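You operate a simulated robot arm through the tools that you are given. There is no shell and no other tool. Be economical: measure what you need, move in short steps, check, and stop when the job is done.

You are at the controls of a simulated two-armed robot. One attempt, no reset.

TASK
On the top of the white table, fold the checked tea towel in half.

Only the result counts: the job must be done as asked and must still hold three seconds after the hand-in. Knocking over, shifting, dropping, spilling or breaking anything else fails it. Flat cloth is picked up by pressing the open fingertips on it (5 to 10 N) and closing them slowly along it; thin cloth reads only 2 to 8 mm in the jaws.

THE ROBOT
Two 7-joint arms with two-finger parallel grippers on one trunk, on a base that drives. Base frame: it is fixed to the floor where the robot stands at the start and does not move with it; the origin is under the middle of the robot, x ahead of it, y to its left, z up; the surface under the hand at the start is at about z = 0.86. Lengths are in m, angles in degrees, forces in N, time in s.
The left shoulder is at the start at [-0.019, 0.098, 1.149], the right one opposite. With the tool pointing down near the work surface each hand reaches from about 0.24 to 0.62 m from the robot's upright axis, wherever it stands, measured 20 degrees to its own side. Places, roughly: checked tea towel [0.5, 0, 0.9]; top of the white table [0.8, -0.2, 0.9]. Payload 1.57 kg a hand.
The tool frame of a hand sits at the grasp point between the pads (the TCP): z along the fingers, y along the line on which they close. The tips reach 0.03 m beyond it. The gripper opens to 0.08 m. The fingers are 0.017 m wide and 0.012 m thick; the gripper's body (0.04 by 0.082 m) begins 0.08 m behind the TCP.
Orientation is that of the tool frame in the base frame, as a unit quaternion [x, y, z, w]. With the fingers straight down and closing along the base's y, the tool's x points along the base's -x, its y along +y and its z along -z.

THE INTERFACE
- The arms move only by the tool servo_tool. It takes "left_rows", "right_rows" or both (then of equal length, played together; a hand with none holds still); each is a list of rows, each an object of numbers (a shift or turn left out is 0, a gripper value left out holds the last): "x", "y", "z": the shift along the tool's x, y, z in m; "rx", "ry", "rz": the turn, a rotation vector about the tool's x, y, z in degrees. In form: [{"x": .., "y": .., "z": .., "rx": .., "ry": .., "rz": ..}, ...]. A call has 1 to 20 rows; each row is the pose to reach, as a shift and turn from the pose commanded when the call began, along the tool's axes at that moment. "left_jaw" and "right_jaw" are, for a hand that has rows, the opening in per cent of the stroke, from 0 (shut) to 100 (fully open), set as the call begins (left out, the last holds). A row lasts 0.2 s, in which the tool goes at most 0.05 m and 8.6 degrees; a call with a longer step from one row to the next is refused whole, and so is a gripper value outside its range. Where a pose cannot be reached the arm comes as near as it can. A force on the tool above 40 N (or 10 N above the force at the start of the call, whichever is more), or a blocked arm, ends the call early, and 0.2 s more pass. Each finger travels about 0.045 m/s and halts on what it meets, pressing with about 39 N; the grip force reading is that of the motor and also rises with nothing between the fingers. The clock runs only during rows and for 0.2 s after the last one: add rows that repeat a pose to give the fingers time. The reply holds the time, the measured pose of the TCP, the force on the tool along the base axes, the opening and the grip force, in the units named above and with some noise, with the torque about the TCP (base axes, N m) and any sound that the robot's microphone picked up, and new pictures: "pictures" is both (left out), scene, wrist or none (wrist: the cameras of the hands that moved).
- Cameras (640 x 400 px; columns grow to the right, rows downward): "scene" is now at [0.0565, 0.0004, 1.28]; the picture's right is [0.19, -0.98, -0.01], its down [-0.50, -0.09, -0.86] and it looks along [0.85, 0.17, -0.51] (base axes); focal length 214 px, centre (320, 200). "left" rides on the left gripper at [0.072, 0.007, -0.122] in its tool frame; the picture's right is [-0.09, 1.00, 0.00], its down [-0.84, -0.08, -0.54] and it looks along [-0.54, -0.05, 0.84] (tool axes); focal length 238 px, centre (320, 200). "right" rides on the right gripper at [0.072, -0.007, -0.122] in its tool frame; the picture's right is [0.09, 1.00, 0.00], its down [-0.84, 0.08, -0.54] and it looks along [-0.54, 0.05, 0.84] (tool axes); focal length 238 px, centre (320, 200). There is no depth. A picture from a camera that has moved, and an enlarged one, comes with that camera's place and axes in the base frame and with its lens.
- slide_trunk(by): slides the trunk up (or, below 0, down) by that many m; the arms and the scene camera ride with it, the base frame stays. It gives what a move gives, with no picture.
- drive_base(legs): drives the robot by 1 to 6 legs, each [ahead, left, turn to the left] in m, m and degrees, along the robot's own axes; the way and the turn of a leg run together, so that a leg with both is an arc; at most 1.5 m and 180 degrees a leg. The arms and the cameras ride along, it lands a little off, and it stops where it bumps. It gives what a move gives, and a new picture of the scene camera.
- head_to(pan, tilt): turns the head with the scene camera to pan (to the left, within 80 degrees either way) and tilt (down, from -29 to 69), counted from straight ahead of the robot. It gives what a move gives, and a new picture of the scene camera.
- close_up(camera, box): a new picture of the part [left, top, right, bottom] of that camera's present view, enlarged. No time passes.
- close_job(): hands the job in; it is judged then, once.

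Go step by step. Nothing tells you exact positions but the pictures and the camera data: compare them with the known pose of the tool, close in by small moves and look again before you grip or let go. The budget is 120 turns and 260 pictures, counting those below and the enlarged ones. Unless the task says otherwise, let go and move clear before handing in, and close with one line.

The tools are called after "Call:" as a command line: name --argument value ..., lists and objects as JSON in quotes. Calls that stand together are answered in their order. servo_tool: Moves the arms, as the interface text tells. Its arguments: {"type":"object","properties":{"left_rows":{"type":"array"},"left_jaw":{"type":"number"},"right_rows":{"type":"array"},"right_jaw":{"type":"number"},"pictures":{"type":"string","enum":["both","scene","wrist","none"]}},"required":[]} The other tools are called the same way: slide_trunk (by) slides the trunk up or down; drive_base (legs) drives the base; head_to (pan, tilt) turns the head that bears the scene camera; close_up (camera, box) takes an enlarged picture of a part of a camera's view; close_job () hands the job in.

At the start:

```text
time: 0.0
left_tool_pos: [0.3719, 0.197, 1.1323]
left_ee_rot: [0.005, 0.999, 0.005, 0.043]
left_contact_force: [0.5, 0.0, -1.1]
left_moment: [-0.01, -0.02, 0.0]
left_finger_gap: 0.0799
left_grasp_force: 0.0
right_tool_pos: [0.352, -0.1866, 1.1153]
right_ee_rot: [-0.002, 1.0, 0.007, 0.018]
right_contact_force: [0.4, 0.5, -0.3]
right_moment: [-0.01, -0.05, -0.03]
right_finger_gap: 0.0799
right_grasp_force: 0.2
trunk travel left (down, up): [-0.2, 0.37]
robot x, y, heading: [-0.0014, 0.0013, 0.1]
head pan, tilt: [10.8, 32.6]
```

scene: 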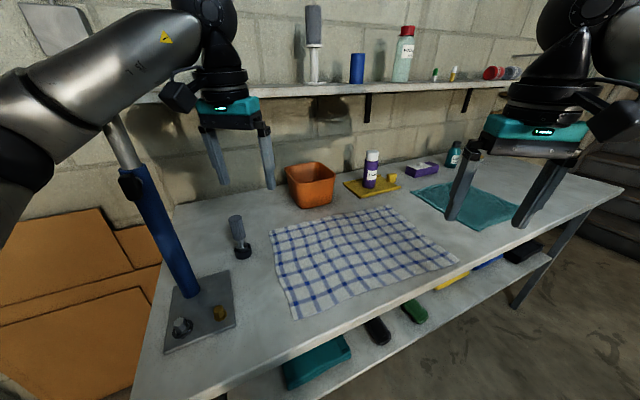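
right: 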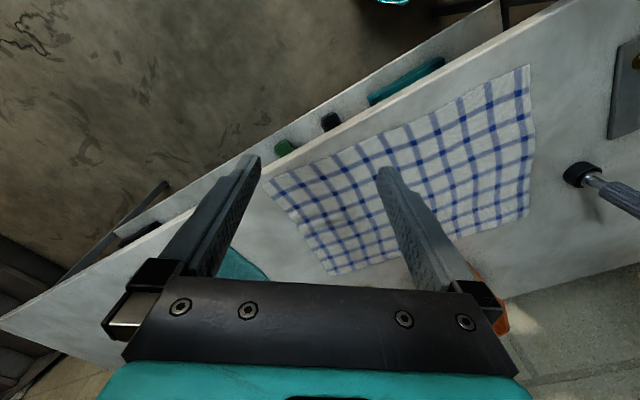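
left: 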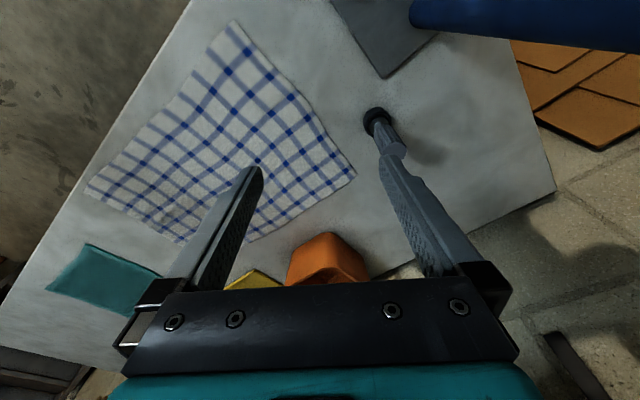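

The checked towel lies turned about 31° to me, roughly 0.43 by 0.30 m, with its near long edge parallel to the table edge. A lamp pole stands to its left. I'll drive right and turn to face the towel squarely.

Call:
drive_base --legs '[[0, -0.31, 0], [0, 0, 31]]'

Call:
head_to --pan 0 --tilt 42

```text
time: 3.6
left_tool_pos: [0.2357, 0.0849, 1.114]
left_ee_rot: [-0.273, 0.962, 0.004, 0.024]
left_contact_force: [0.0, 0.5, 1.1]
left_moment: [0.01, -0.01, 0.01]
left_finger_gap: 0.08
left_grasp_force: 0.1
right_tool_pos: [0.422, -0.2512, 1.1046]
right_ee_rot: [-0.279, 0.96, 0.0, 0.0]
right_contact_force: [0.3, 0.0, -0.5]
right_moment: [-0.02, 0.01, 0.01]
right_finger_gap: 0.0797
right_grasp_force: 0.1
trunk travel left (down, up): [-0.2, 0.37]
robot x, y, heading: [0.0029, -0.314, 32.6]
head pan, tilt: [10.8, 32.6]
camera scene: at [0.0771, -0.2455, 1.2769], right [0.68, -0.73, 0.0], down [-0.39, -0.37, -0.84], along [0.61, 0.58, -0.54], focal length 214 px, centre (320, 200)
```

scene: 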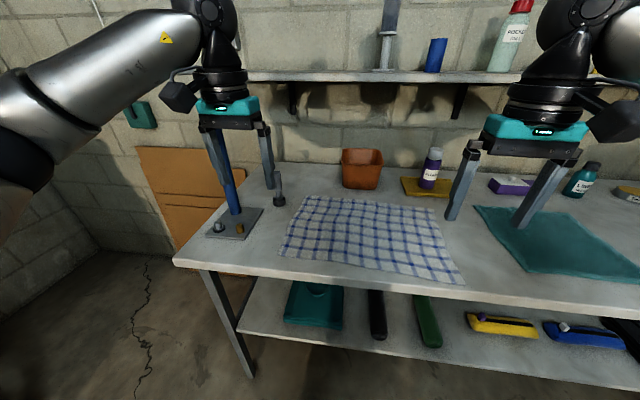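

```text
time: 4.4
left_tool_pos: [0.2348, 0.0856, 1.1141]
left_ee_rot: [-0.273, 0.962, 0.004, 0.025]
left_contact_force: [-0.7, 0.4, 0.3]
left_moment: [0.0, 0.0, 0.01]
left_finger_gap: 0.0801
left_grasp_force: 0.1
right_tool_pos: [0.4231, -0.2508, 1.1046]
right_ee_rot: [-0.28, 0.96, 0.0, -0.001]
right_contact_force: [0.2, -0.9, -0.3]
right_moment: [-0.04, 0.0, 0.02]
right_finger_gap: 0.0802
right_grasp_force: 0.1
trunk travel left (down, up): [-0.2, 0.37]
robot x, y, heading: [0.0014, -0.3135, 32.7]
head pan, tilt: [0.0, 42.0]
camera scene: at [0.0827, -0.2618, 1.2627], right [0.54, -0.84, 0.0], down [-0.56, -0.36, -0.74], along [0.63, 0.4, -0.67], focal length 214 px, centre (320, 200)
```

scene: 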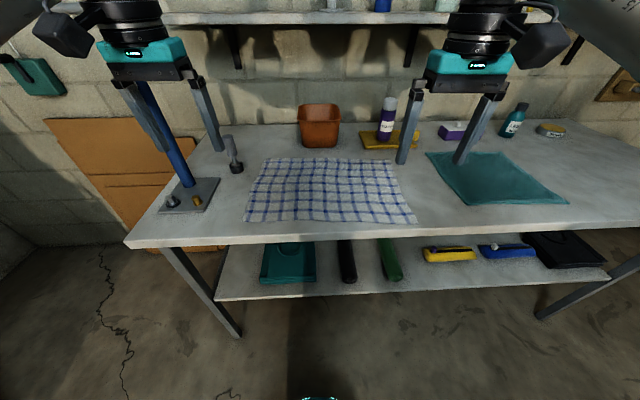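

The towel is now square to me, with its near edge about 0.46 m ahead and the table edge about 0.425 m ahead. I'll drive in partway, then check clearance to the lamp pole on the left.

Call:
drive_base --legs '[[0.13, -0.04, 0]]'

Call:
head_to --pan 50 --tilt 25

```text
time: 5.7
left_tool_pos: [0.3667, 0.1215, 1.1124]
left_ee_rot: [-0.274, 0.961, 0.004, 0.023]
left_contact_force: [0.2, -0.2, -0.6]
left_moment: [0.02, 0.01, 0.02]
left_finger_gap: 0.0801
left_grasp_force: 0.2
right_tool_pos: [0.5538, -0.2142, 1.1046]
right_ee_rot: [-0.28, 0.96, 0.0, 0.0]
right_contact_force: [0.6, -0.6, -0.1]
right_moment: [-0.03, 0.0, 0.01]
right_finger_gap: 0.0802
right_grasp_force: 0.2
trunk travel left (down, up): [-0.2, 0.37]
robot x, y, heading: [0.1323, -0.2728, 32.4]
head pan, tilt: [0.0, 42.0]
camera scene: at [0.2148, -0.2266, 1.2626], right [0.54, -0.84, 0.0], down [-0.56, -0.36, -0.74], along [0.63, 0.4, -0.67], focal length 214 px, centre (320, 200)
```

scene: 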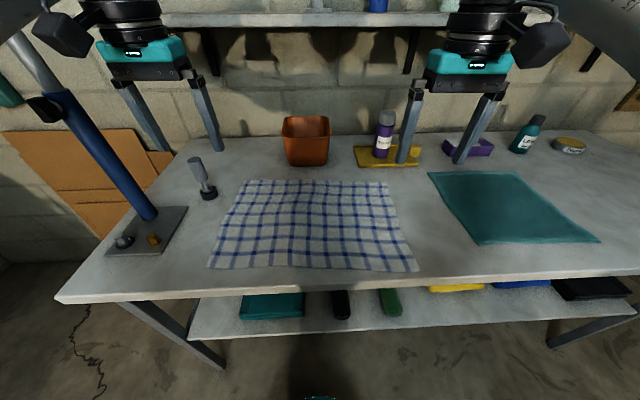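

```text
time: 6.9
left_tool_pos: [0.3651, 0.12, 1.1132]
left_ee_rot: [-0.274, 0.961, 0.004, 0.025]
left_contact_force: [-0.3, -0.1, 0.6]
left_moment: [0.0, 0.0, -0.02]
left_finger_gap: 0.0799
left_grasp_force: 0.1
right_tool_pos: [0.5541, -0.2149, 1.1061]
right_ee_rot: [-0.28, 0.96, 0.0, 0.0]
right_contact_force: [0.2, 0.3, 0.1]
right_moment: [-0.03, -0.01, -0.01]
right_finger_gap: 0.0799
right_grasp_force: 0.1
trunk travel left (down, up): [-0.2, 0.37]
robot x, y, heading: [0.1359, -0.2748, 32.4]
head pan, tilt: [50.0, 25.0]
camera scene: at [0.1557, -0.1804, 1.2889], right [0.99, -0.13, 0.0], down [-0.06, -0.42, -0.91], along [0.12, 0.9, -0.42], focal length 214 px, centre (320, 200)
```

scene: 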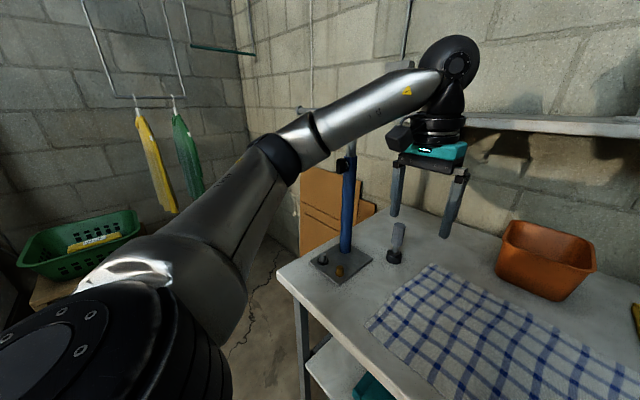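

The pole is about 0.2 m clear of the left elbow. I'll drive the last 6 cm forward and look down at the towel.

Call:
drive_base --legs '[[0.06, 0, 0]]'

Call:
head_to --pan 0 --tilt 50

```text
time: 7.8
left_tool_pos: [0.4162, 0.1532, 1.1135]
left_ee_rot: [-0.275, 0.961, 0.004, 0.022]
left_contact_force: [0.9, 0.1, -0.5]
left_moment: [0.02, 0.04, 0.0]
left_finger_gap: 0.0802
left_grasp_force: 0.0
right_tool_pos: [0.6028, -0.1816, 1.104]
right_ee_rot: [-0.281, 0.96, 0.0, 0.0]
right_contact_force: [0.2, -0.4, -0.8]
right_moment: [0.02, 0.04, 0.0]
right_finger_gap: 0.08
right_grasp_force: 0.1
trunk travel left (down, up): [-0.2, 0.37]
robot x, y, heading: [0.1814, -0.2442, 32.5]
head pan, tilt: [50.0, 25.0]
camera scene: at [0.2056, -0.1483, 1.2889], right [0.99, -0.13, 0.0], down [-0.06, -0.42, -0.91], along [0.12, 0.9, -0.42], focal length 214 px, centre (320, 200)
```

scene: 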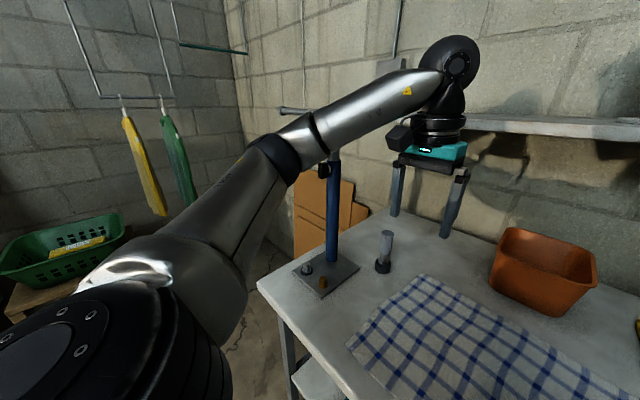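

```text
time: 9.0
left_tool_pos: [0.4144, 0.1511, 1.1147]
left_ee_rot: [-0.274, 0.961, 0.004, 0.024]
left_contact_force: [0.2, -0.4, -0.9]
left_moment: [-0.01, 0.05, 0.0]
left_finger_gap: 0.0799
left_grasp_force: 0.2
right_tool_pos: [0.6037, -0.1821, 1.1047]
right_ee_rot: [-0.281, 0.96, -0.001, 0.0]
right_contact_force: [-0.3, 0.0, -0.8]
right_moment: [0.02, -0.03, -0.02]
right_finger_gap: 0.0801
right_grasp_force: 0.0
trunk travel left (down, up): [-0.2, 0.37]
robot x, y, heading: [0.1798, -0.2453, 32.4]
head pan, tilt: [0.0, 50.0]
camera scene: at [0.2578, -0.1986, 1.2515], right [0.54, -0.84, 0.0], down [-0.64, -0.41, -0.64], along [0.54, 0.35, -0.77], focal length 214 px, centre (320, 200)
```

scene: 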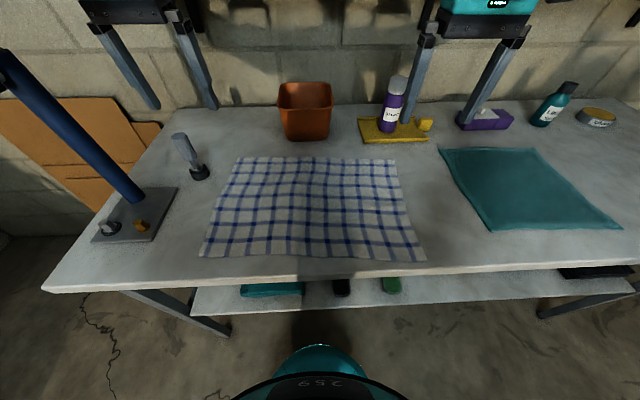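

I'm now close enough: the towel spans about 0.27–0.575 m ahead and ±0.22 m sideways in the robot frame. I'll bring both hands over the near corners with jaws half open and look.

Call:
servo_tool --left_rows '[{"x": 0.021, "z": 0.022, "ry": 0.5}, {"x": 0.042, "z": 0.045, "ry": 1}, {"x": 0.063, "z": 0.067, "ry": 1.5}, {"x": 0.084, "z": 0.09, "ry": 2}, {"x": 0.105, "z": 0.112, "ry": 2.7}, {"x": 0.1266, "y": -0.004, "z": 0.135, "ry": 2.7}, {"x": 0.1266, "y": -0.004, "z": 0.16, "ry": 2.7}, {"x": 0.1266, "y": -0.004, "z": 0.179, "ry": 2.7}, {"x": 0.1266, "y": -0.004, "z": 0.179, "ry": 2.7}]' --right_rows '[{"x": 0.018, "z": 0.022}, {"x": 0.036, "z": 0.044}, {"x": 0.054, "z": 0.066}, {"x": 0.072, "z": 0.088}, {"x": 0.09, "z": 0.11}, {"x": 0.104, "y": -0.003, "z": 0.13}, {"x": 0.104, "y": -0.003, "z": 0.155}, {"x": 0.104, "y": -0.003, "z": 0.175}, {"x": 0.104, "y": -0.003, "z": 0.175}]' --left_jaw 50 --right_jaw 50

```text
time: 11.0
left_tool_pos: [0.3168, 0.0854, 0.9288]
left_ee_rot: [-0.275, 0.962, -0.002, 0.001]
left_contact_force: [0.9, 0.5, 0.2]
left_moment: [-0.04, 0.01, -0.02]
left_finger_gap: 0.04
left_grasp_force: 0.0
right_tool_pos: [0.5152, -0.2391, 0.9306]
right_ee_rot: [-0.28, 0.96, 0.001, 0.0]
right_contact_force: [0.0, -0.1, 0.5]
right_moment: [0.02, -0.01, 0.0]
right_finger_gap: 0.0401
right_grasp_force: 0.1
trunk travel left (down, up): [-0.2, 0.37]
robot x, y, heading: [0.186, -0.2464, 32.8]
head pan, tilt: [0.0, 50.0]
camera scene: at [0.2578, -0.1987, 1.2515], right [0.54, -0.84, 0.0], down [-0.65, -0.41, -0.64], along [0.54, 0.35, -0.77], focal length 214 px, centre (320, 200)
camera right: at [0.4593, -0.2841, 1.0522], right [-0.61, 0.79, 0.0], down [0.66, 0.52, 0.54], along [0.43, 0.33, -0.84], focal length 238 px, centre (320, 200)
camera left: at [0.2506, 0.0549, 1.0504], right [-0.45, 0.89, -0.01], down [0.75, 0.38, 0.54], along [0.49, 0.24, -0.84], focal length 238 px, centre (320, 200)
```

scene: 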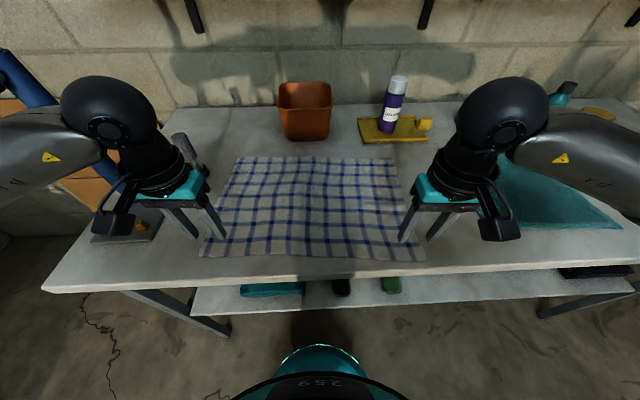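
right: 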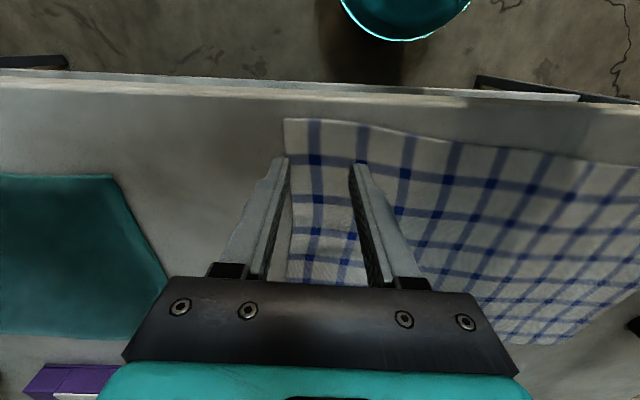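
left: 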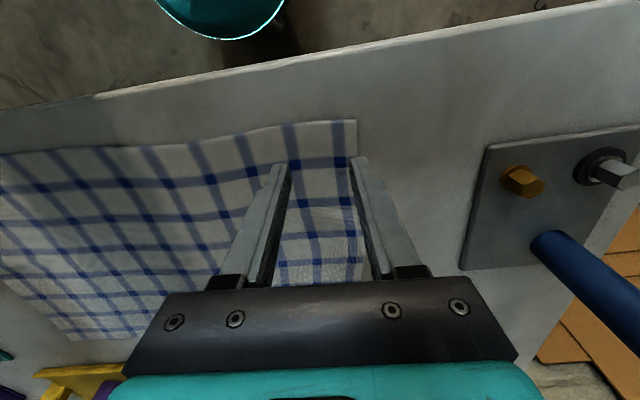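

Both hands are about 2 cm inside the near edge and 3 cm inside the side edges. I'll nudge them inward slightly and lower to just above the cloth.

Call:
servo_tool --left_rows '[{"x": 0.004, "y": -0.005, "z": 0.01}, {"x": 0.004, "y": -0.005, "z": 0.02}, {"x": 0.004, "y": -0.005, "z": 0.03}, {"x": 0.004, "y": -0.005, "z": 0.034}, {"x": 0.004, "y": -0.005, "z": 0.036}, {"x": 0.004, "y": -0.005, "z": 0.036}]' --right_rows '[{"x": 0.004, "y": 0.005, "z": 0.01}, {"x": 0.004, "y": 0.005, "z": 0.02}, {"x": 0.004, "y": 0.005, "z": 0.03}, {"x": 0.004, "y": 0.005, "z": 0.035}, {"x": 0.004, "y": 0.005, "z": 0.037}, {"x": 0.004, "y": 0.005, "z": 0.037}]' --pictures "none"

```text
time: 12.4
left_tool_pos: [0.3158, 0.0805, 0.8928]
left_ee_rot: [-0.274, 0.962, -0.003, 0.001]
left_contact_force: [-0.4, -0.4, -0.1]
left_moment: [0.04, 0.0, 0.02]
left_finger_gap: 0.04
left_grasp_force: 0.1
right_tool_pos: [0.5102, -0.2379, 0.8916]
right_ee_rot: [-0.281, 0.96, 0.0, 0.001]
right_contact_force: [-0.2, 0.2, 0.0]
right_moment: [0.01, 0.02, 0.05]
right_finger_gap: 0.0398
right_grasp_force: 0.1
trunk travel left (down, up): [-0.2, 0.37]
robot x, y, heading: [0.1799, -0.2428, 32.5]
head pan, tilt: [0.0, 50.0]
```

Neither hand is touching yet. I'll press down in small steps.

Call:
servo_tool --left_rows '[{"z": 0.001}, {"z": 0.002}, {"z": 0.003}, {"z": 0.004}, {"z": 0.004}]' --right_rows '[{"z": 0.001}, {"z": 0.002}, {"z": 0.003}, {"z": 0.004}, {"z": 0.004}]' --pictures "none"

```text
time: 13.6
left_tool_pos: [0.3167, 0.081, 0.8909]
left_ee_rot: [-0.274, 0.962, -0.001, 0.005]
left_contact_force: [-1.6, -1.2, 13.8]
left_moment: [0.2, 0.29, 0.05]
left_finger_gap: 0.04
left_grasp_force: 0.0
right_tool_pos: [0.5116, -0.2385, 0.8918]
right_ee_rot: [-0.281, 0.96, 0.001, 0.005]
right_contact_force: [-2.5, -1.0, 16.3]
right_moment: [-0.32, -0.01, -0.07]
right_finger_gap: 0.0395
right_grasp_force: 0.1
trunk travel left (down, up): [-0.2, 0.37]
robot x, y, heading: [0.1824, -0.2473, 32.7]
head pan, tilt: [0.0, 50.0]
stopped in row 5 (right hand): the force on the tool passed its limit at 41 N (the readings are from after the stop); the commanded pose is now the measured one
```

Contact, but a bit too firm (14–16 N). I'll back off a fraction and check the force.

Call:
servo_tool --left_rows '[{"z": -0.0005}, {"z": -0.0005}]' --right_rows '[{"z": -0.0005}, {"z": -0.0005}]' --pictures "none"

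```text
time: 14.2
left_tool_pos: [0.3164, 0.0813, 0.8915]
left_ee_rot: [-0.274, 0.962, -0.002, 0.005]
left_contact_force: [-1.7, -1.2, 15.1]
left_moment: [0.27, 0.26, 0.05]
left_finger_gap: 0.0401
left_grasp_force: 0.0
right_tool_pos: [0.5113, -0.2391, 0.8901]
right_ee_rot: [-0.28, 0.96, 0.002, 0.004]
right_contact_force: [-3.3, 0.1, 19.0]
right_moment: [-0.39, -0.02, -0.1]
right_finger_gap: 0.0399
right_grasp_force: 0.0
trunk travel left (down, up): [-0.2, 0.37]
robot x, y, heading: [0.1798, -0.2442, 32.6]
head pan, tilt: [0.0, 50.0]
```

Call:
servo_tool --left_rows '[{"z": -0.001}, {"z": -0.001}]' --right_rows '[{"z": -0.0013}, {"z": -0.0013}]' --pictures "none"

```text
time: 14.8
left_tool_pos: [0.3166, 0.0807, 0.8923]
left_ee_rot: [-0.274, 0.962, -0.001, 0.004]
left_contact_force: [0.4, -1.2, 5.1]
left_moment: [0.11, 0.12, 0.02]
left_finger_gap: 0.04
left_grasp_force: 0.0
right_tool_pos: [0.5135, -0.2379, 0.8914]
right_ee_rot: [-0.281, 0.96, 0.001, 0.004]
right_contact_force: [-3.1, -0.8, 15.4]
right_moment: [-0.24, 0.03, -0.07]
right_finger_gap: 0.0396
right_grasp_force: 0.1
trunk travel left (down, up): [-0.2, 0.37]
robot x, y, heading: [0.1819, -0.2435, 32.5]
head pan, tilt: [0.0, 50.0]
```

Call:
servo_tool --left_rows '[{"z": 0.0003}, {"z": 0.0003}, {"z": 0.0003}]' --right_rows '[{"z": -0.0009}, {"z": -0.0009}, {"z": -0.0009}]' --pictures "none"

Call:
servo_tool --left_rows '[{"z": 0}, {"z": 0}]' --right_rows '[{"z": 0}, {"z": 0}]' --left_jaw 42 --right_jaw 42 --pictures "none"

```text
time: 15.6
left_tool_pos: [0.3171, 0.0811, 0.8912]
left_ee_rot: [-0.275, 0.962, -0.002, 0.004]
left_contact_force: [-1.1, -0.2, 4.6]
left_moment: [0.09, 0.07, 0.02]
left_finger_gap: 0.0401
left_grasp_force: 0.1
right_tool_pos: [0.512, -0.2379, 0.8917]
right_ee_rot: [-0.281, 0.96, 0.0, 0.003]
right_contact_force: [0.1, -0.4, 0.6]
right_moment: [-0.02, -0.01, 0.02]
right_finger_gap: 0.0397
right_grasp_force: 0.1
trunk travel left (down, up): [-0.2, 0.37]
robot x, y, heading: [0.1855, -0.245, 32.6]
head pan, tilt: [0.0, 50.0]
```

```text
time: 16.2
left_tool_pos: [0.3166, 0.0819, 0.891]
left_ee_rot: [-0.275, 0.962, -0.001, 0.004]
left_contact_force: [-0.7, -0.3, 2.9]
left_moment: [0.06, 0.05, -0.03]
left_finger_gap: 0.0333
left_grasp_force: 0.1
right_tool_pos: [0.5124, -0.2385, 0.8916]
right_ee_rot: [-0.281, 0.96, 0.002, 0.003]
right_contact_force: [0.2, 0.1, 0.1]
right_moment: [0.01, -0.02, -0.05]
right_finger_gap: 0.0338
right_grasp_force: 0.0
trunk travel left (down, up): [-0.2, 0.37]
robot x, y, heading: [0.1818, -0.2432, 32.7]
head pan, tilt: [0.0, 50.0]
```

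Call:
servo_tool --left_rows '[{"z": 0.0005}, {"z": 0.0005}]' --right_rows '[{"z": 0.0007}, {"z": 0.0007}]' --pictures "none"

```text
time: 16.8
left_tool_pos: [0.3167, 0.0799, 0.8922]
left_ee_rot: [-0.274, 0.962, -0.001, 0.004]
left_contact_force: [0.3, 0.6, 5.7]
left_moment: [0.13, 0.07, -0.04]
left_finger_gap: 0.0336
left_grasp_force: 0.2
right_tool_pos: [0.511, -0.238, 0.8906]
right_ee_rot: [-0.281, 0.96, 0.002, 0.003]
right_contact_force: [0.1, -0.3, 1.4]
right_moment: [-0.01, -0.04, -0.02]
right_finger_gap: 0.0336
right_grasp_force: 0.1
trunk travel left (down, up): [-0.2, 0.37]
robot x, y, heading: [0.1837, -0.2462, 32.5]
head pan, tilt: [0.0, 50.0]
```

Call:
servo_tool --left_rows '[{"z": 0.0003}, {"z": 0.0003}]' --right_rows '[{"z": 0.0007}, {"z": 0.0007}]' --pictures "none"

Call:
servo_tool --left_rows '[{"z": 0}, {"z": 0}]' --right_rows '[{"z": 0}, {"z": 0}]' --left_jaw 35 --right_jaw 35 --pictures "wrist"

```text
time: 17.4
left_tool_pos: [0.317, 0.0802, 0.892]
left_ee_rot: [-0.274, 0.962, -0.001, 0.005]
left_contact_force: [0.9, 1.7, 8.4]
left_moment: [0.18, 0.09, -0.05]
left_finger_gap: 0.0337
left_grasp_force: 0.2
right_tool_pos: [0.5134, -0.2384, 0.8906]
right_ee_rot: [-0.281, 0.96, 0.002, 0.003]
right_contact_force: [-0.6, -0.1, 1.9]
right_moment: [-0.02, 0.0, 0.0]
right_finger_gap: 0.0335
right_grasp_force: 0.1
trunk travel left (down, up): [-0.2, 0.37]
robot x, y, heading: [0.1853, -0.2386, 32.4]
head pan, tilt: [0.0, 50.0]
```

```text
time: 18.0
left_tool_pos: [0.3164, 0.0795, 0.8921]
left_ee_rot: [-0.275, 0.961, -0.002, 0.003]
left_contact_force: [-0.1, 1.1, 13.0]
left_moment: [0.18, 0.16, -0.01]
left_finger_gap: 0.0286
left_grasp_force: 0.2
right_tool_pos: [0.5131, -0.2378, 0.8916]
right_ee_rot: [-0.281, 0.96, 0.002, 0.003]
right_contact_force: [-0.2, -0.6, 1.1]
right_moment: [0.0, 0.02, 0.0]
right_finger_gap: 0.0275
right_grasp_force: 0.2
trunk travel left (down, up): [-0.2, 0.37]
robot x, y, heading: [0.1797, -0.2449, 32.8]
head pan, tilt: [0.0, 50.0]
camera right: at [0.4557, -0.283, 1.0123], right [-0.61, 0.79, 0.0], down [0.66, 0.51, 0.55], along [0.43, 0.34, -0.84], focal length 238 px, centre (320, 200)
camera left: at [0.25, 0.0486, 1.0122], right [-0.45, 0.89, 0.0], down [0.75, 0.38, 0.55], along [0.49, 0.24, -0.84], focal length 238 px, centre (320, 200)
```

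right: 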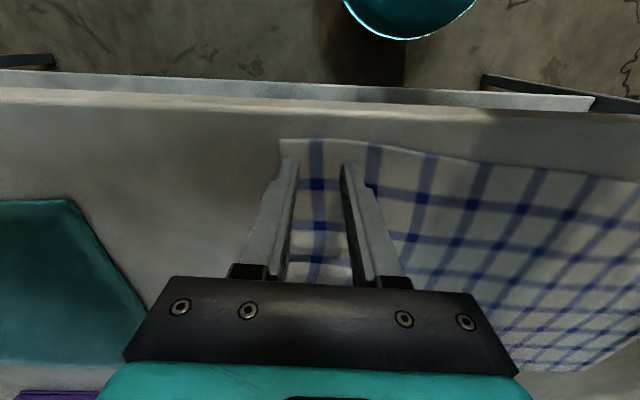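
left: 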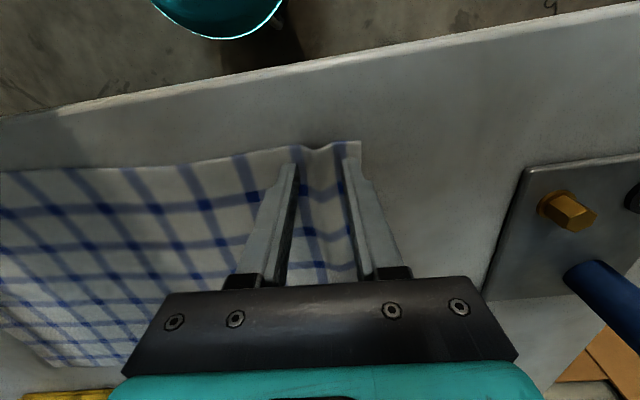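

The left pads are bunching cloth nicely. The right ones have been too light, so I'll press the right hand further before closing on.

Call:
servo_tool --left_rows '[{"z": -0.0003}, {"z": -0.0003}, {"z": -0.0003}]' --right_rows '[{"y": 0.002, "z": 0.0}, {"y": 0.002, "z": 0.0006}, {"y": 0.002, "z": 0.0008}]' --right_jaw 45 --pictures "none"

```text
time: 18.8
left_tool_pos: [0.3173, 0.0806, 0.8935]
left_ee_rot: [-0.274, 0.962, -0.001, 0.004]
left_contact_force: [1.4, -0.1, 4.0]
left_moment: [0.06, 0.0, -0.01]
left_finger_gap: 0.0282
left_grasp_force: 0.2
right_tool_pos: [0.5124, -0.2361, 0.8909]
right_ee_rot: [-0.281, 0.96, 0.002, 0.004]
right_contact_force: [-2.1, -2.3, 15.9]
right_moment: [-0.32, -0.02, -0.05]
right_finger_gap: 0.0357
right_grasp_force: 0.1
trunk travel left (down, up): [-0.2, 0.37]
robot x, y, heading: [0.1833, -0.2471, 32.8]
head pan, tilt: [0.0, 50.0]
```

Call:
servo_tool --left_rows '[{"z": 0.0004}, {"z": 0.0004}]' --right_rows '[{"z": -0.0004}, {"z": -0.0004}]' --pictures "none"

Call:
servo_tool --left_rows '[{"z": 0}, {"z": 0}]' --right_rows '[{"z": 0}, {"z": 0}]' --left_jaw 27 --right_jaw 36 --pictures "none"

```text
time: 19.4
left_tool_pos: [0.3162, 0.0791, 0.8921]
left_ee_rot: [-0.274, 0.962, -0.002, 0.004]
left_contact_force: [0.7, 0.2, 3.5]
left_moment: [0.02, 0.02, -0.01]
left_finger_gap: 0.028
left_grasp_force: 0.2
right_tool_pos: [0.5104, -0.2355, 0.8915]
right_ee_rot: [-0.281, 0.96, 0.001, 0.005]
right_contact_force: [-1.1, -4.3, 22.9]
right_moment: [-0.33, -0.03, -0.03]
right_finger_gap: 0.0355
right_grasp_force: 0.1
trunk travel left (down, up): [-0.2, 0.37]
robot x, y, heading: [0.1833, -0.2464, 32.5]
head pan, tilt: [0.0, 50.0]
```

```text
time: 20.0
left_tool_pos: [0.3156, 0.0791, 0.8917]
left_ee_rot: [-0.275, 0.962, -0.001, 0.004]
left_contact_force: [0.5, -0.4, 2.8]
left_moment: [0.02, 0.01, 0.01]
left_finger_gap: 0.0215
left_grasp_force: 0.0
right_tool_pos: [0.5119, -0.2357, 0.8926]
right_ee_rot: [-0.281, 0.96, 0.002, 0.005]
right_contact_force: [0.8, -1.1, 24.9]
right_moment: [-0.28, -0.11, 0.02]
right_finger_gap: 0.0283
right_grasp_force: 0.0
trunk travel left (down, up): [-0.2, 0.37]
robot x, y, heading: [0.1837, -0.2462, 32.8]
head pan, tilt: [0.0, 50.0]
```

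Call:
servo_tool --left_rows '[{"z": 0.0005}, {"z": 0.0005}, {"z": 0.0005}]' --right_rows '[{"z": -0.0009}, {"z": -0.0009}, {"z": -0.0009}]' --pictures "none"

Call:
servo_tool --left_rows '[{"z": 0}, {"z": 0}]' --right_rows '[{"z": 0}, {"z": 0}]' --left_jaw 20 --right_jaw 27 --pictures "wrist"

```text
time: 20.8
left_tool_pos: [0.3154, 0.0796, 0.8922]
left_ee_rot: [-0.276, 0.961, -0.001, 0.005]
left_contact_force: [-2.6, -0.1, 18.5]
left_moment: [0.18, 0.3, 0.06]
left_finger_gap: 0.0223
left_grasp_force: 0.5
right_tool_pos: [0.511, -0.2375, 0.8914]
right_ee_rot: [-0.281, 0.96, 0.001, 0.002]
right_contact_force: [0.3, 1.4, 4.7]
right_moment: [-0.01, -0.01, 0.01]
right_finger_gap: 0.0284
right_grasp_force: 0.1
trunk travel left (down, up): [-0.2, 0.37]
robot x, y, heading: [0.1828, -0.2458, 32.5]
head pan, tilt: [0.0, 50.0]
```

```text
time: 21.4
left_tool_pos: [0.3166, 0.079, 0.8911]
left_ee_rot: [-0.274, 0.962, -0.001, 0.007]
left_contact_force: [-0.3, 0.7, 22.6]
left_moment: [0.2, 0.19, -0.05]
left_finger_gap: 0.0162
left_grasp_force: 0.0
right_tool_pos: [0.5122, -0.2376, 0.8923]
right_ee_rot: [-0.281, 0.96, 0.001, 0.003]
right_contact_force: [-1.2, 0.3, 2.0]
right_moment: [-0.02, -0.01, -0.02]
right_finger_gap: 0.0214
right_grasp_force: 0.1
trunk travel left (down, up): [-0.2, 0.37]
robot x, y, heading: [0.1834, -0.2469, 32.5]
head pan, tilt: [0.0, 50.0]
camera right: at [0.4542, -0.2823, 1.0125], right [-0.61, 0.79, 0.0], down [0.66, 0.51, 0.55], along [0.43, 0.34, -0.84], focal length 238 px, centre (320, 200)
camera left: at [0.2501, 0.0482, 1.0119], right [-0.45, 0.89, 0.0], down [0.75, 0.38, 0.55], along [0.49, 0.24, -0.83], focal length 238 px, centre (320, 200)
```

right: 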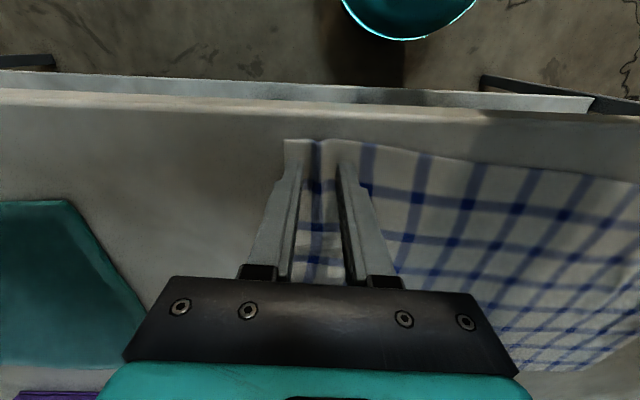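
left: 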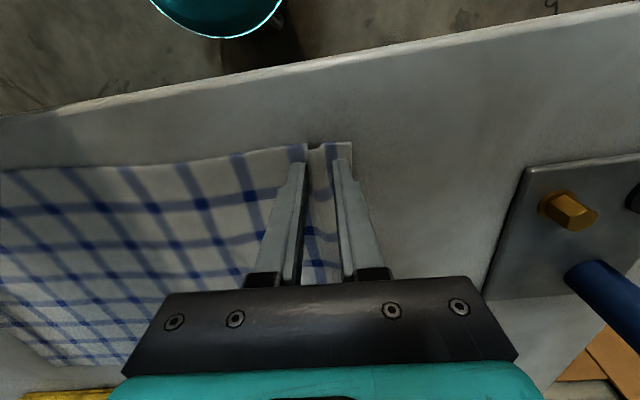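

Both are gathering a ridge of cloth. I'll trim the forces and close on.

Call:
servo_tool --left_rows '[{"z": -0.0007}, {"z": -0.0007}]' --right_rows '[{"z": 0.0005}, {"z": 0.0005}]' --pictures "none"

Call:
servo_tool --left_rows '[{"z": 0}, {"z": 0}]' --right_rows '[{"z": 0}, {"z": 0}]' --left_jaw 10 --right_jaw 18 --pictures "none"

```text
time: 22.0
left_tool_pos: [0.3169, 0.0792, 0.8905]
left_ee_rot: [-0.274, 0.962, -0.002, 0.004]
left_contact_force: [2.4, 0.2, 17.1]
left_moment: [0.14, 0.06, -0.06]
left_finger_gap: 0.0156
left_grasp_force: 0.1
right_tool_pos: [0.5116, -0.2361, 0.8917]
right_ee_rot: [-0.28, 0.96, 0.002, 0.003]
right_contact_force: [-1.1, -0.3, 6.1]
right_moment: [-0.07, 0.03, -0.02]
right_finger_gap: 0.0221
right_grasp_force: 0.2
trunk travel left (down, up): [-0.2, 0.37]
robot x, y, heading: [0.1796, -0.2468, 32.5]
head pan, tilt: [0.0, 50.0]
```

```text
time: 22.6
left_tool_pos: [0.3153, 0.0795, 0.8911]
left_ee_rot: [-0.275, 0.962, -0.002, 0.004]
left_contact_force: [-0.2, 1.9, 16.9]
left_moment: [0.13, 0.11, -0.02]
left_finger_gap: 0.0096
left_grasp_force: 0.4
right_tool_pos: [0.5112, -0.2355, 0.8909]
right_ee_rot: [-0.28, 0.96, 0.002, 0.003]
right_contact_force: [-1.1, 1.5, 4.5]
right_moment: [0.02, 0.02, 0.01]
right_finger_gap: 0.0144
right_grasp_force: 0.0
trunk travel left (down, up): [-0.2, 0.37]
robot x, y, heading: [0.1852, -0.2451, 32.6]
head pan, tilt: [0.0, 50.0]
```

Call:
servo_tool --left_rows '[{"z": 0}, {"z": 0}, {"z": 0}]' --right_rows '[{"z": 0.0003}, {"z": 0.0003}, {"z": 0.0003}]' --left_jaw 0 --right_jaw 9 --pictures "none"

Call:
servo_tool --left_rows '[{"z": 0}, {"z": 0}, {"z": 0}]' --right_rows '[{"z": 0}, {"z": 0}, {"z": 0}]' --right_jaw 0 --pictures "wrist"

```text
time: 23.4
left_tool_pos: [0.3176, 0.0787, 0.8908]
left_ee_rot: [-0.274, 0.962, -0.001, 0.004]
left_contact_force: [0.4, -0.6, 15.0]
left_moment: [0.03, 0.1, 0.03]
left_finger_gap: 0.0066
left_grasp_force: 26.2
right_tool_pos: [0.5113, -0.2359, 0.8919]
right_ee_rot: [-0.28, 0.96, 0.002, 0.003]
right_contact_force: [-1.4, 3.1, 9.8]
right_moment: [0.03, 0.07, 0.02]
right_finger_gap: 0.0085
right_grasp_force: 0.2
trunk travel left (down, up): [-0.2, 0.37]
robot x, y, heading: [0.1826, -0.2448, 32.3]
head pan, tilt: [0.0, 50.0]
```

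```text
time: 24.2
left_tool_pos: [0.3168, 0.0802, 0.8914]
left_ee_rot: [-0.274, 0.962, -0.003, 0.004]
left_contact_force: [1.6, -2.6, 12.9]
left_moment: [-0.01, 0.02, 0.03]
left_finger_gap: 0.0066
left_grasp_force: 26.4
right_tool_pos: [0.5102, -0.2365, 0.8916]
right_ee_rot: [-0.281, 0.96, 0.002, 0.004]
right_contact_force: [-3.4, 6.0, 10.1]
right_moment: [0.12, 0.08, 0.03]
right_finger_gap: 0.002
right_grasp_force: 24.1
trunk travel left (down, up): [-0.2, 0.37]
robot x, y, heading: [0.1782, -0.2458, 32.8]
head pan, tilt: [0.0, 50.0]
camera right: at [0.4535, -0.2811, 1.012], right [-0.61, 0.79, 0.0], down [0.66, 0.51, 0.55], along [0.43, 0.34, -0.84], focal length 238 px, centre (320, 200)
camera left: at [0.2495, 0.0487, 1.0121], right [-0.45, 0.89, -0.01], down [0.75, 0.38, 0.55], along [0.49, 0.24, -0.84], focal length 238 px, centre (320, 200)
```

right: 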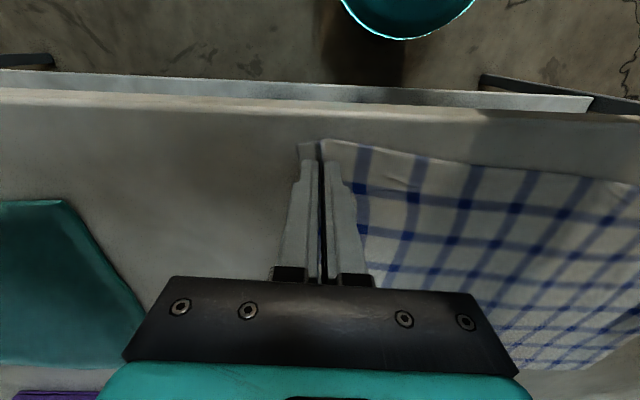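
left: 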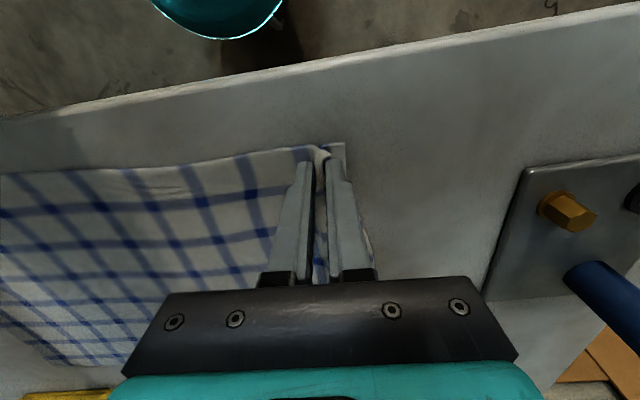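

The left grip reads 6.6 mm and the right 2.0 mm. I'll lift 3 cm to see whether both hold.

Call:
servo_tool --left_rows '[{"z": -0.005}, {"z": -0.01}, {"z": -0.02}, {"z": -0.03}, {"z": -0.03}]' --right_rows '[{"z": -0.005}, {"z": -0.01}, {"z": -0.02}, {"z": -0.03}, {"z": -0.03}]'

```text
time: 25.4
left_tool_pos: [0.3182, 0.0814, 0.9209]
left_ee_rot: [-0.274, 0.962, -0.002, 0.004]
left_contact_force: [2.7, -5.0, 0.0]
left_moment: [-0.15, -0.08, 0.04]
left_finger_gap: 0.0064
left_grasp_force: 26.0
right_tool_pos: [0.5116, -0.2354, 0.9224]
right_ee_rot: [-0.281, 0.96, 0.002, 0.003]
right_contact_force: [-2.6, 4.8, 0.3]
right_moment: [0.09, 0.08, 0.03]
right_finger_gap: 0.0018
right_grasp_force: 23.3
trunk travel left (down, up): [-0.2, 0.37]
robot x, y, heading: [0.1788, -0.2438, 32.6]
head pan, tilt: [0.0, 50.0]
camera scene: at [0.2578, -0.1987, 1.2514], right [0.54, -0.84, 0.0], down [-0.65, -0.41, -0.64], along [0.54, 0.35, -0.77], focal length 214 px, centre (320, 200)
camera right: at [0.4538, -0.2806, 1.0422], right [-0.61, 0.79, 0.0], down [0.66, 0.51, 0.55], along [0.43, 0.34, -0.84], focal length 238 px, centre (320, 200)
camera left: at [0.2513, 0.0499, 1.0419], right [-0.45, 0.89, -0.01], down [0.75, 0.38, 0.55], along [0.49, 0.24, -0.84], focal length 238 px, centre (320, 200)
```

scene: 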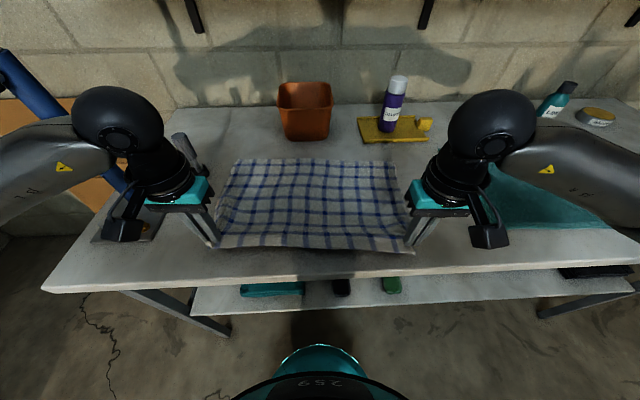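
right: 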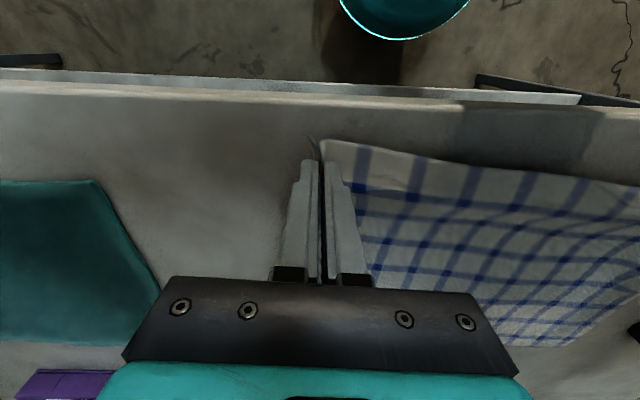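
left: 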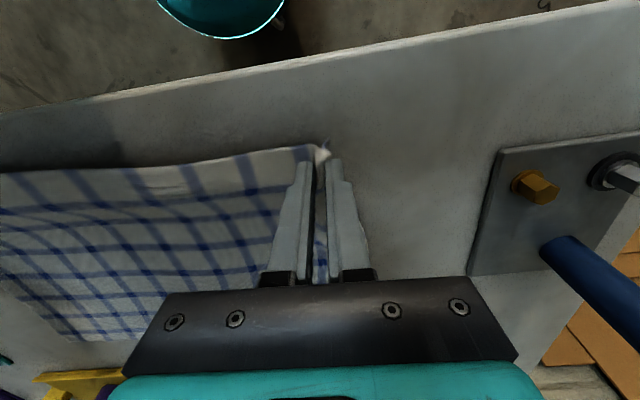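

Both corners hold. I'll now carry the edge up and over in an arc, first to the halfway point, slightly slackening the sideways tension.

Call:
servo_tool --left_rows '[{"y": -0.001, "z": -0.005, "x": -0.001}, {"y": -0.002, "z": -0.01, "x": -0.002}, {"y": -0.003, "z": -0.02, "x": -0.005}, {"y": -0.003, "z": -0.029, "x": -0.008}, {"y": -0.003, "z": -0.04, "x": -0.013}, {"y": -0.003, "z": -0.05, "x": -0.018}, {"y": -0.003, "z": -0.06, "x": -0.025}, {"y": -0.003, "z": -0.069, "x": -0.032}, {"y": -0.003, "z": -0.077, "x": -0.04}, {"y": -0.003, "z": -0.085, "x": -0.048}, {"y": -0.003, "z": -0.092, "x": -0.058}, {"y": -0.003, "z": -0.098, "x": -0.0675}, {"y": -0.003, "z": -0.103, "x": -0.078}, {"y": -0.003, "z": -0.107, "x": -0.089}, {"y": -0.003, "z": -0.11, "x": -0.1}, {"y": -0.003, "z": -0.113, "x": -0.112}, {"y": -0.003, "z": -0.114, "x": -0.123}, {"y": -0.003, "z": -0.114, "x": -0.135}, {"y": -0.003, "z": -0.114, "x": -0.135}]' --right_rows '[{"y": 0.001, "z": -0.005, "x": -0.001}, {"y": 0.002, "z": -0.01, "x": -0.002}, {"y": 0.003, "z": -0.02, "x": -0.005}, {"y": 0.003, "z": -0.029, "x": -0.008}, {"y": 0.003, "z": -0.04, "x": -0.013}, {"y": 0.003, "z": -0.05, "x": -0.018}, {"y": 0.003, "z": -0.06, "x": -0.025}, {"y": 0.003, "z": -0.069, "x": -0.032}, {"y": 0.003, "z": -0.077, "x": -0.04}, {"y": 0.003, "z": -0.085, "x": -0.048}, {"y": 0.003, "z": -0.092, "x": -0.058}, {"y": 0.003, "z": -0.098, "x": -0.0675}, {"y": 0.003, "z": -0.103, "x": -0.078}, {"y": 0.003, "z": -0.107, "x": -0.089}, {"y": 0.003, "z": -0.11, "x": -0.1}, {"y": 0.003, "z": -0.113, "x": -0.112}, {"y": 0.003, "z": -0.114, "x": -0.123}, {"y": 0.003, "z": -0.114, "x": -0.135}, {"y": 0.003, "z": -0.114, "x": -0.135}]' --pictures "both"

```text
time: 29.4
left_tool_pos: [0.432, 0.1506, 1.0343]
left_ee_rot: [-0.274, 0.962, -0.001, 0.004]
left_contact_force: [1.0, -1.7, 0.0]
left_moment: [-0.06, -0.03, 0.03]
left_finger_gap: 0.0061
left_grasp_force: 25.6
right_tool_pos: [0.6229, -0.1608, 1.0358]
right_ee_rot: [-0.28, 0.96, 0.002, 0.002]
right_contact_force: [-0.9, 1.7, 0.7]
right_moment: [0.05, 0.0, -0.01]
right_finger_gap: 0.002
right_grasp_force: 23.7
trunk travel left (down, up): [-0.2, 0.37]
robot x, y, heading: [0.1832, -0.2478, 32.8]
head pan, tilt: [0.0, 50.0]
camera scene: at [0.2578, -0.1987, 1.2515], right [0.54, -0.84, 0.0], down [-0.65, -0.41, -0.64], along [0.54, 0.35, -0.77], focal length 214 px, centre (320, 200)
camera right: at [0.5654, -0.2066, 1.1563], right [-0.61, 0.79, 0.0], down [0.66, 0.51, 0.55], along [0.43, 0.34, -0.84], focal length 238 px, centre (320, 200)
camera left: at [0.3655, 0.1197, 1.156], right [-0.45, 0.89, -0.01], down [0.75, 0.38, 0.55], along [0.49, 0.24, -0.84], focal length 238 px, centre (320, 200)
```

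scene: 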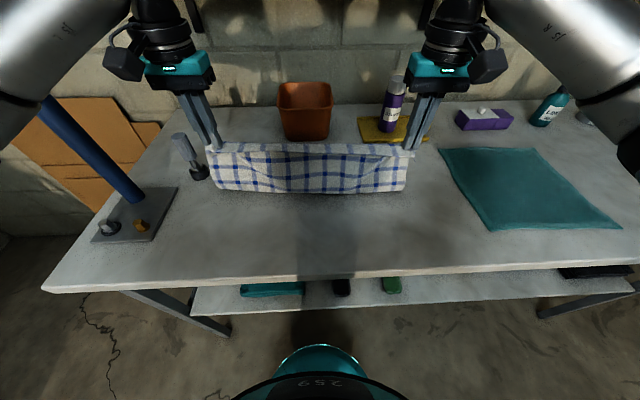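
right: 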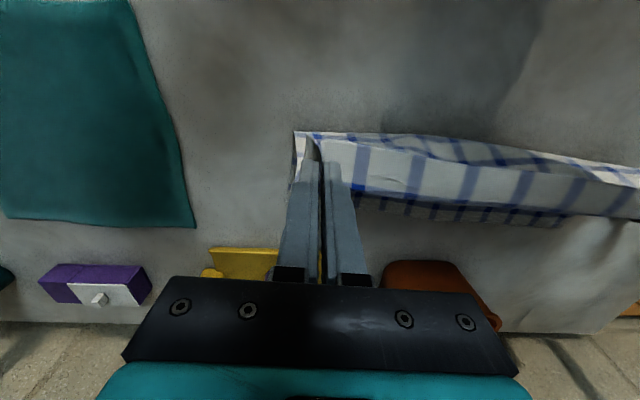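
left: 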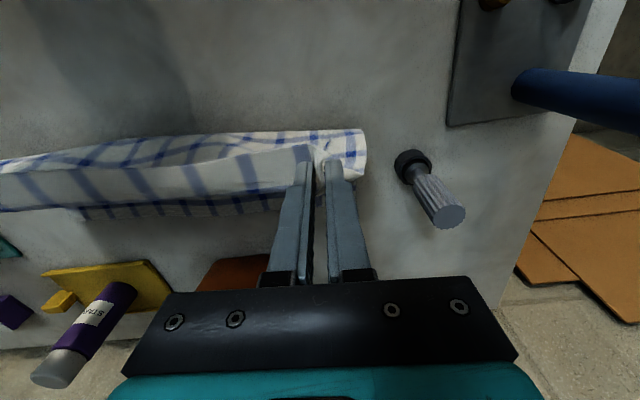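

The cloth hangs neatly from both hands at the halfway point. I'll continue the arc forward and down to the far edge.

Call:
servo_tool --left_rows '[{"x": -0.012}, {"x": -0.023, "z": 0.001}, {"x": -0.035, "z": 0.004}, {"x": -0.046, "z": 0.007}, {"x": -0.057, "z": 0.011}, {"x": -0.0675, "z": 0.016}, {"x": -0.077, "z": 0.022}, {"x": -0.087, "z": 0.029}, {"x": -0.095, "z": 0.037}, {"x": -0.103, "z": 0.045}, {"x": -0.11, "z": 0.054}, {"x": -0.117, "z": 0.064}, {"x": -0.122, "z": 0.074}, {"x": -0.127, "z": 0.085}, {"x": -0.13, "z": 0.094}, {"x": -0.133, "z": 0.104}, {"x": -0.135, "z": 0.114}, {"x": -0.135, "z": 0.114}]' --right_rows '[{"x": -0.012}, {"x": -0.023, "z": 0.001}, {"x": -0.035, "z": 0.004}, {"x": -0.046, "z": 0.007}, {"x": -0.057, "z": 0.011}, {"x": -0.0675, "z": 0.016}, {"x": -0.077, "z": 0.022}, {"x": -0.087, "z": 0.029}, {"x": -0.095, "z": 0.037}, {"x": -0.103, "z": 0.045}, {"x": -0.11, "z": 0.054}, {"x": -0.117, "z": 0.064}, {"x": -0.122, "z": 0.074}, {"x": -0.127, "z": 0.085}, {"x": -0.13, "z": 0.094}, {"x": -0.133, "z": 0.104}, {"x": -0.135, "z": 0.114}, {"x": -0.135, "z": 0.114}]' --pictures "both"

```text
time: 33.2
left_tool_pos: [0.5487, 0.2205, 0.9207]
left_ee_rot: [-0.275, 0.961, -0.001, 0.004]
left_contact_force: [0.1, 0.9, -0.8]
left_moment: [0.01, -0.02, 0.03]
left_finger_gap: 0.0062
left_grasp_force: 25.9
right_tool_pos: [0.7383, -0.0854, 0.9214]
right_ee_rot: [-0.281, 0.96, 0.002, 0.003]
right_contact_force: [-0.1, 0.5, 0.4]
right_moment: [-0.01, 0.02, 0.03]
right_finger_gap: 0.0024
right_grasp_force: 23.4
trunk travel left (down, up): [-0.2, 0.37]
robot x, y, heading: [0.1805, -0.2467, 32.5]
head pan, tilt: [0.0, 50.0]
camera scene: at [0.2578, -0.1987, 1.2515], right [0.54, -0.84, 0.0], down [-0.65, -0.41, -0.64], along [0.54, 0.35, -0.77], focal length 214 px, centre (320, 200)
camera right: at [0.6817, -0.1315, 1.0419], right [-0.61, 0.79, 0.0], down [0.66, 0.51, 0.55], along [0.43, 0.34, -0.84], focal length 238 px, centre (320, 200)
camera left: at [0.4812, 0.1883, 1.042], right [-0.45, 0.89, 0.0], down [0.75, 0.38, 0.55], along [0.49, 0.24, -0.84], focal length 238 px, centre (320, 200)
```

scene: 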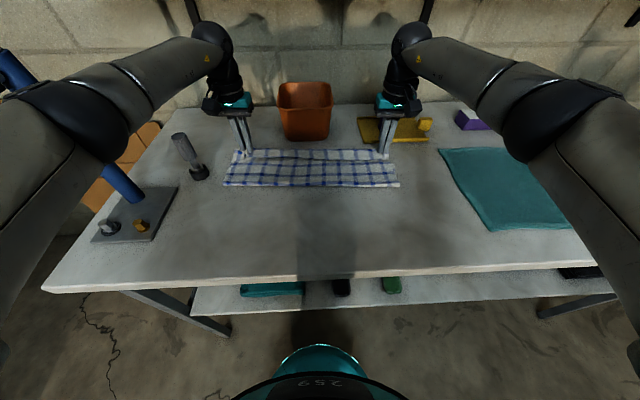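
right: 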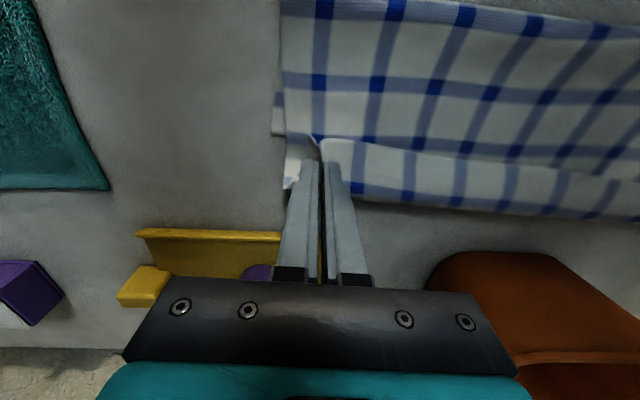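
left: 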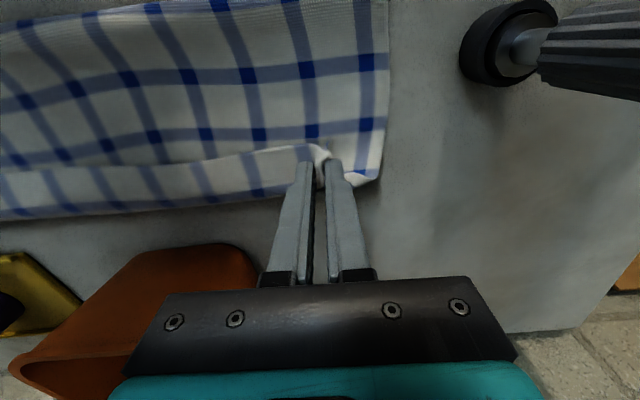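

The flap is over the far half. I'll take close-ups to see where the bottom layer's far edge is before lowering.

Call:
close_up --camera "right" --box '[240, 60, 440, 240]'

Call:
close_up --camera "left" --box '[220, 80, 420, 240]'

Call:
close_up --camera "scene" --box '[210, 130, 420, 200]'

```text
2.22 times, centred on (340, 150) of right
camera zoom: at [0.6817, -0.1315, 1.0419], right [-0.61, 0.79, 0.0], down [0.66, 0.51, 0.55], along [0.43, 0.34, -0.84], focal length 530 px, centre (276, 311)
```

zoom: 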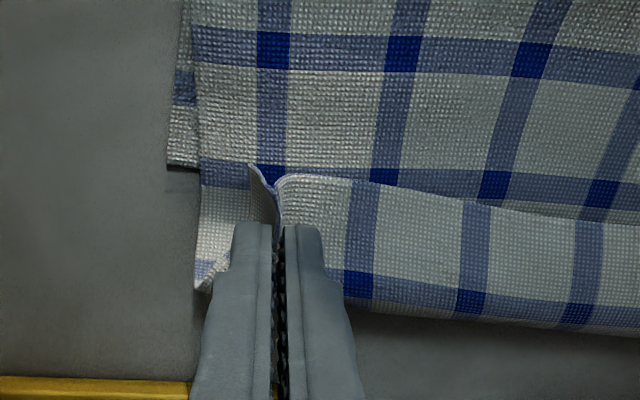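

```text
2.50 times, centred on (320, 160) of left
camera zoom: at [0.4812, 0.1883, 1.042], right [-0.45, 0.89, 0.0], down [0.75, 0.38, 0.55], along [0.49, 0.24, -0.84], focal length 596 px, centre (320, 300)
```

zoom: 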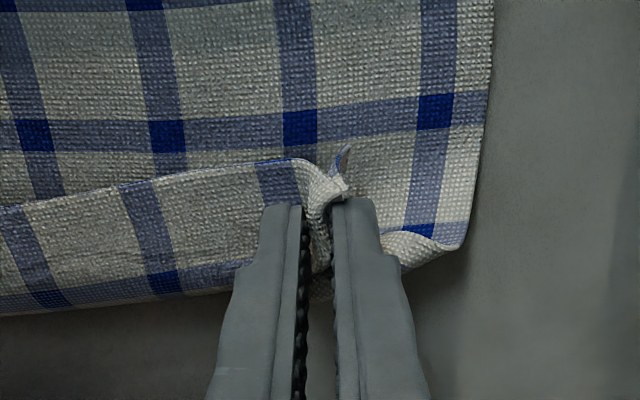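

```text
3.05 times, centred on (315, 165) of scene
camera zoom: at [0.2578, -0.1987, 1.2515], right [0.54, -0.84, 0.0], down [-0.65, -0.41, -0.64], along [0.54, 0.35, -0.77], focal length 654 px, centre (335, 307)
```

zoom: 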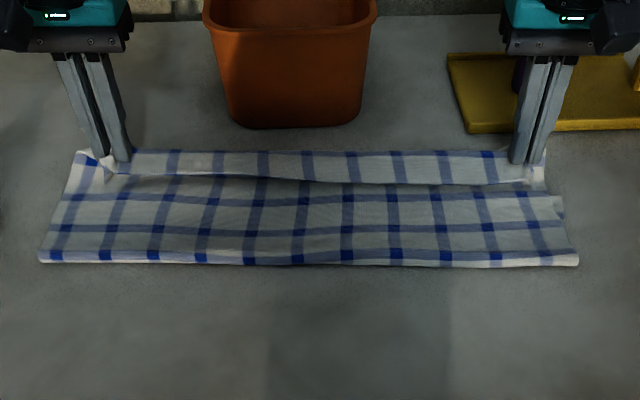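

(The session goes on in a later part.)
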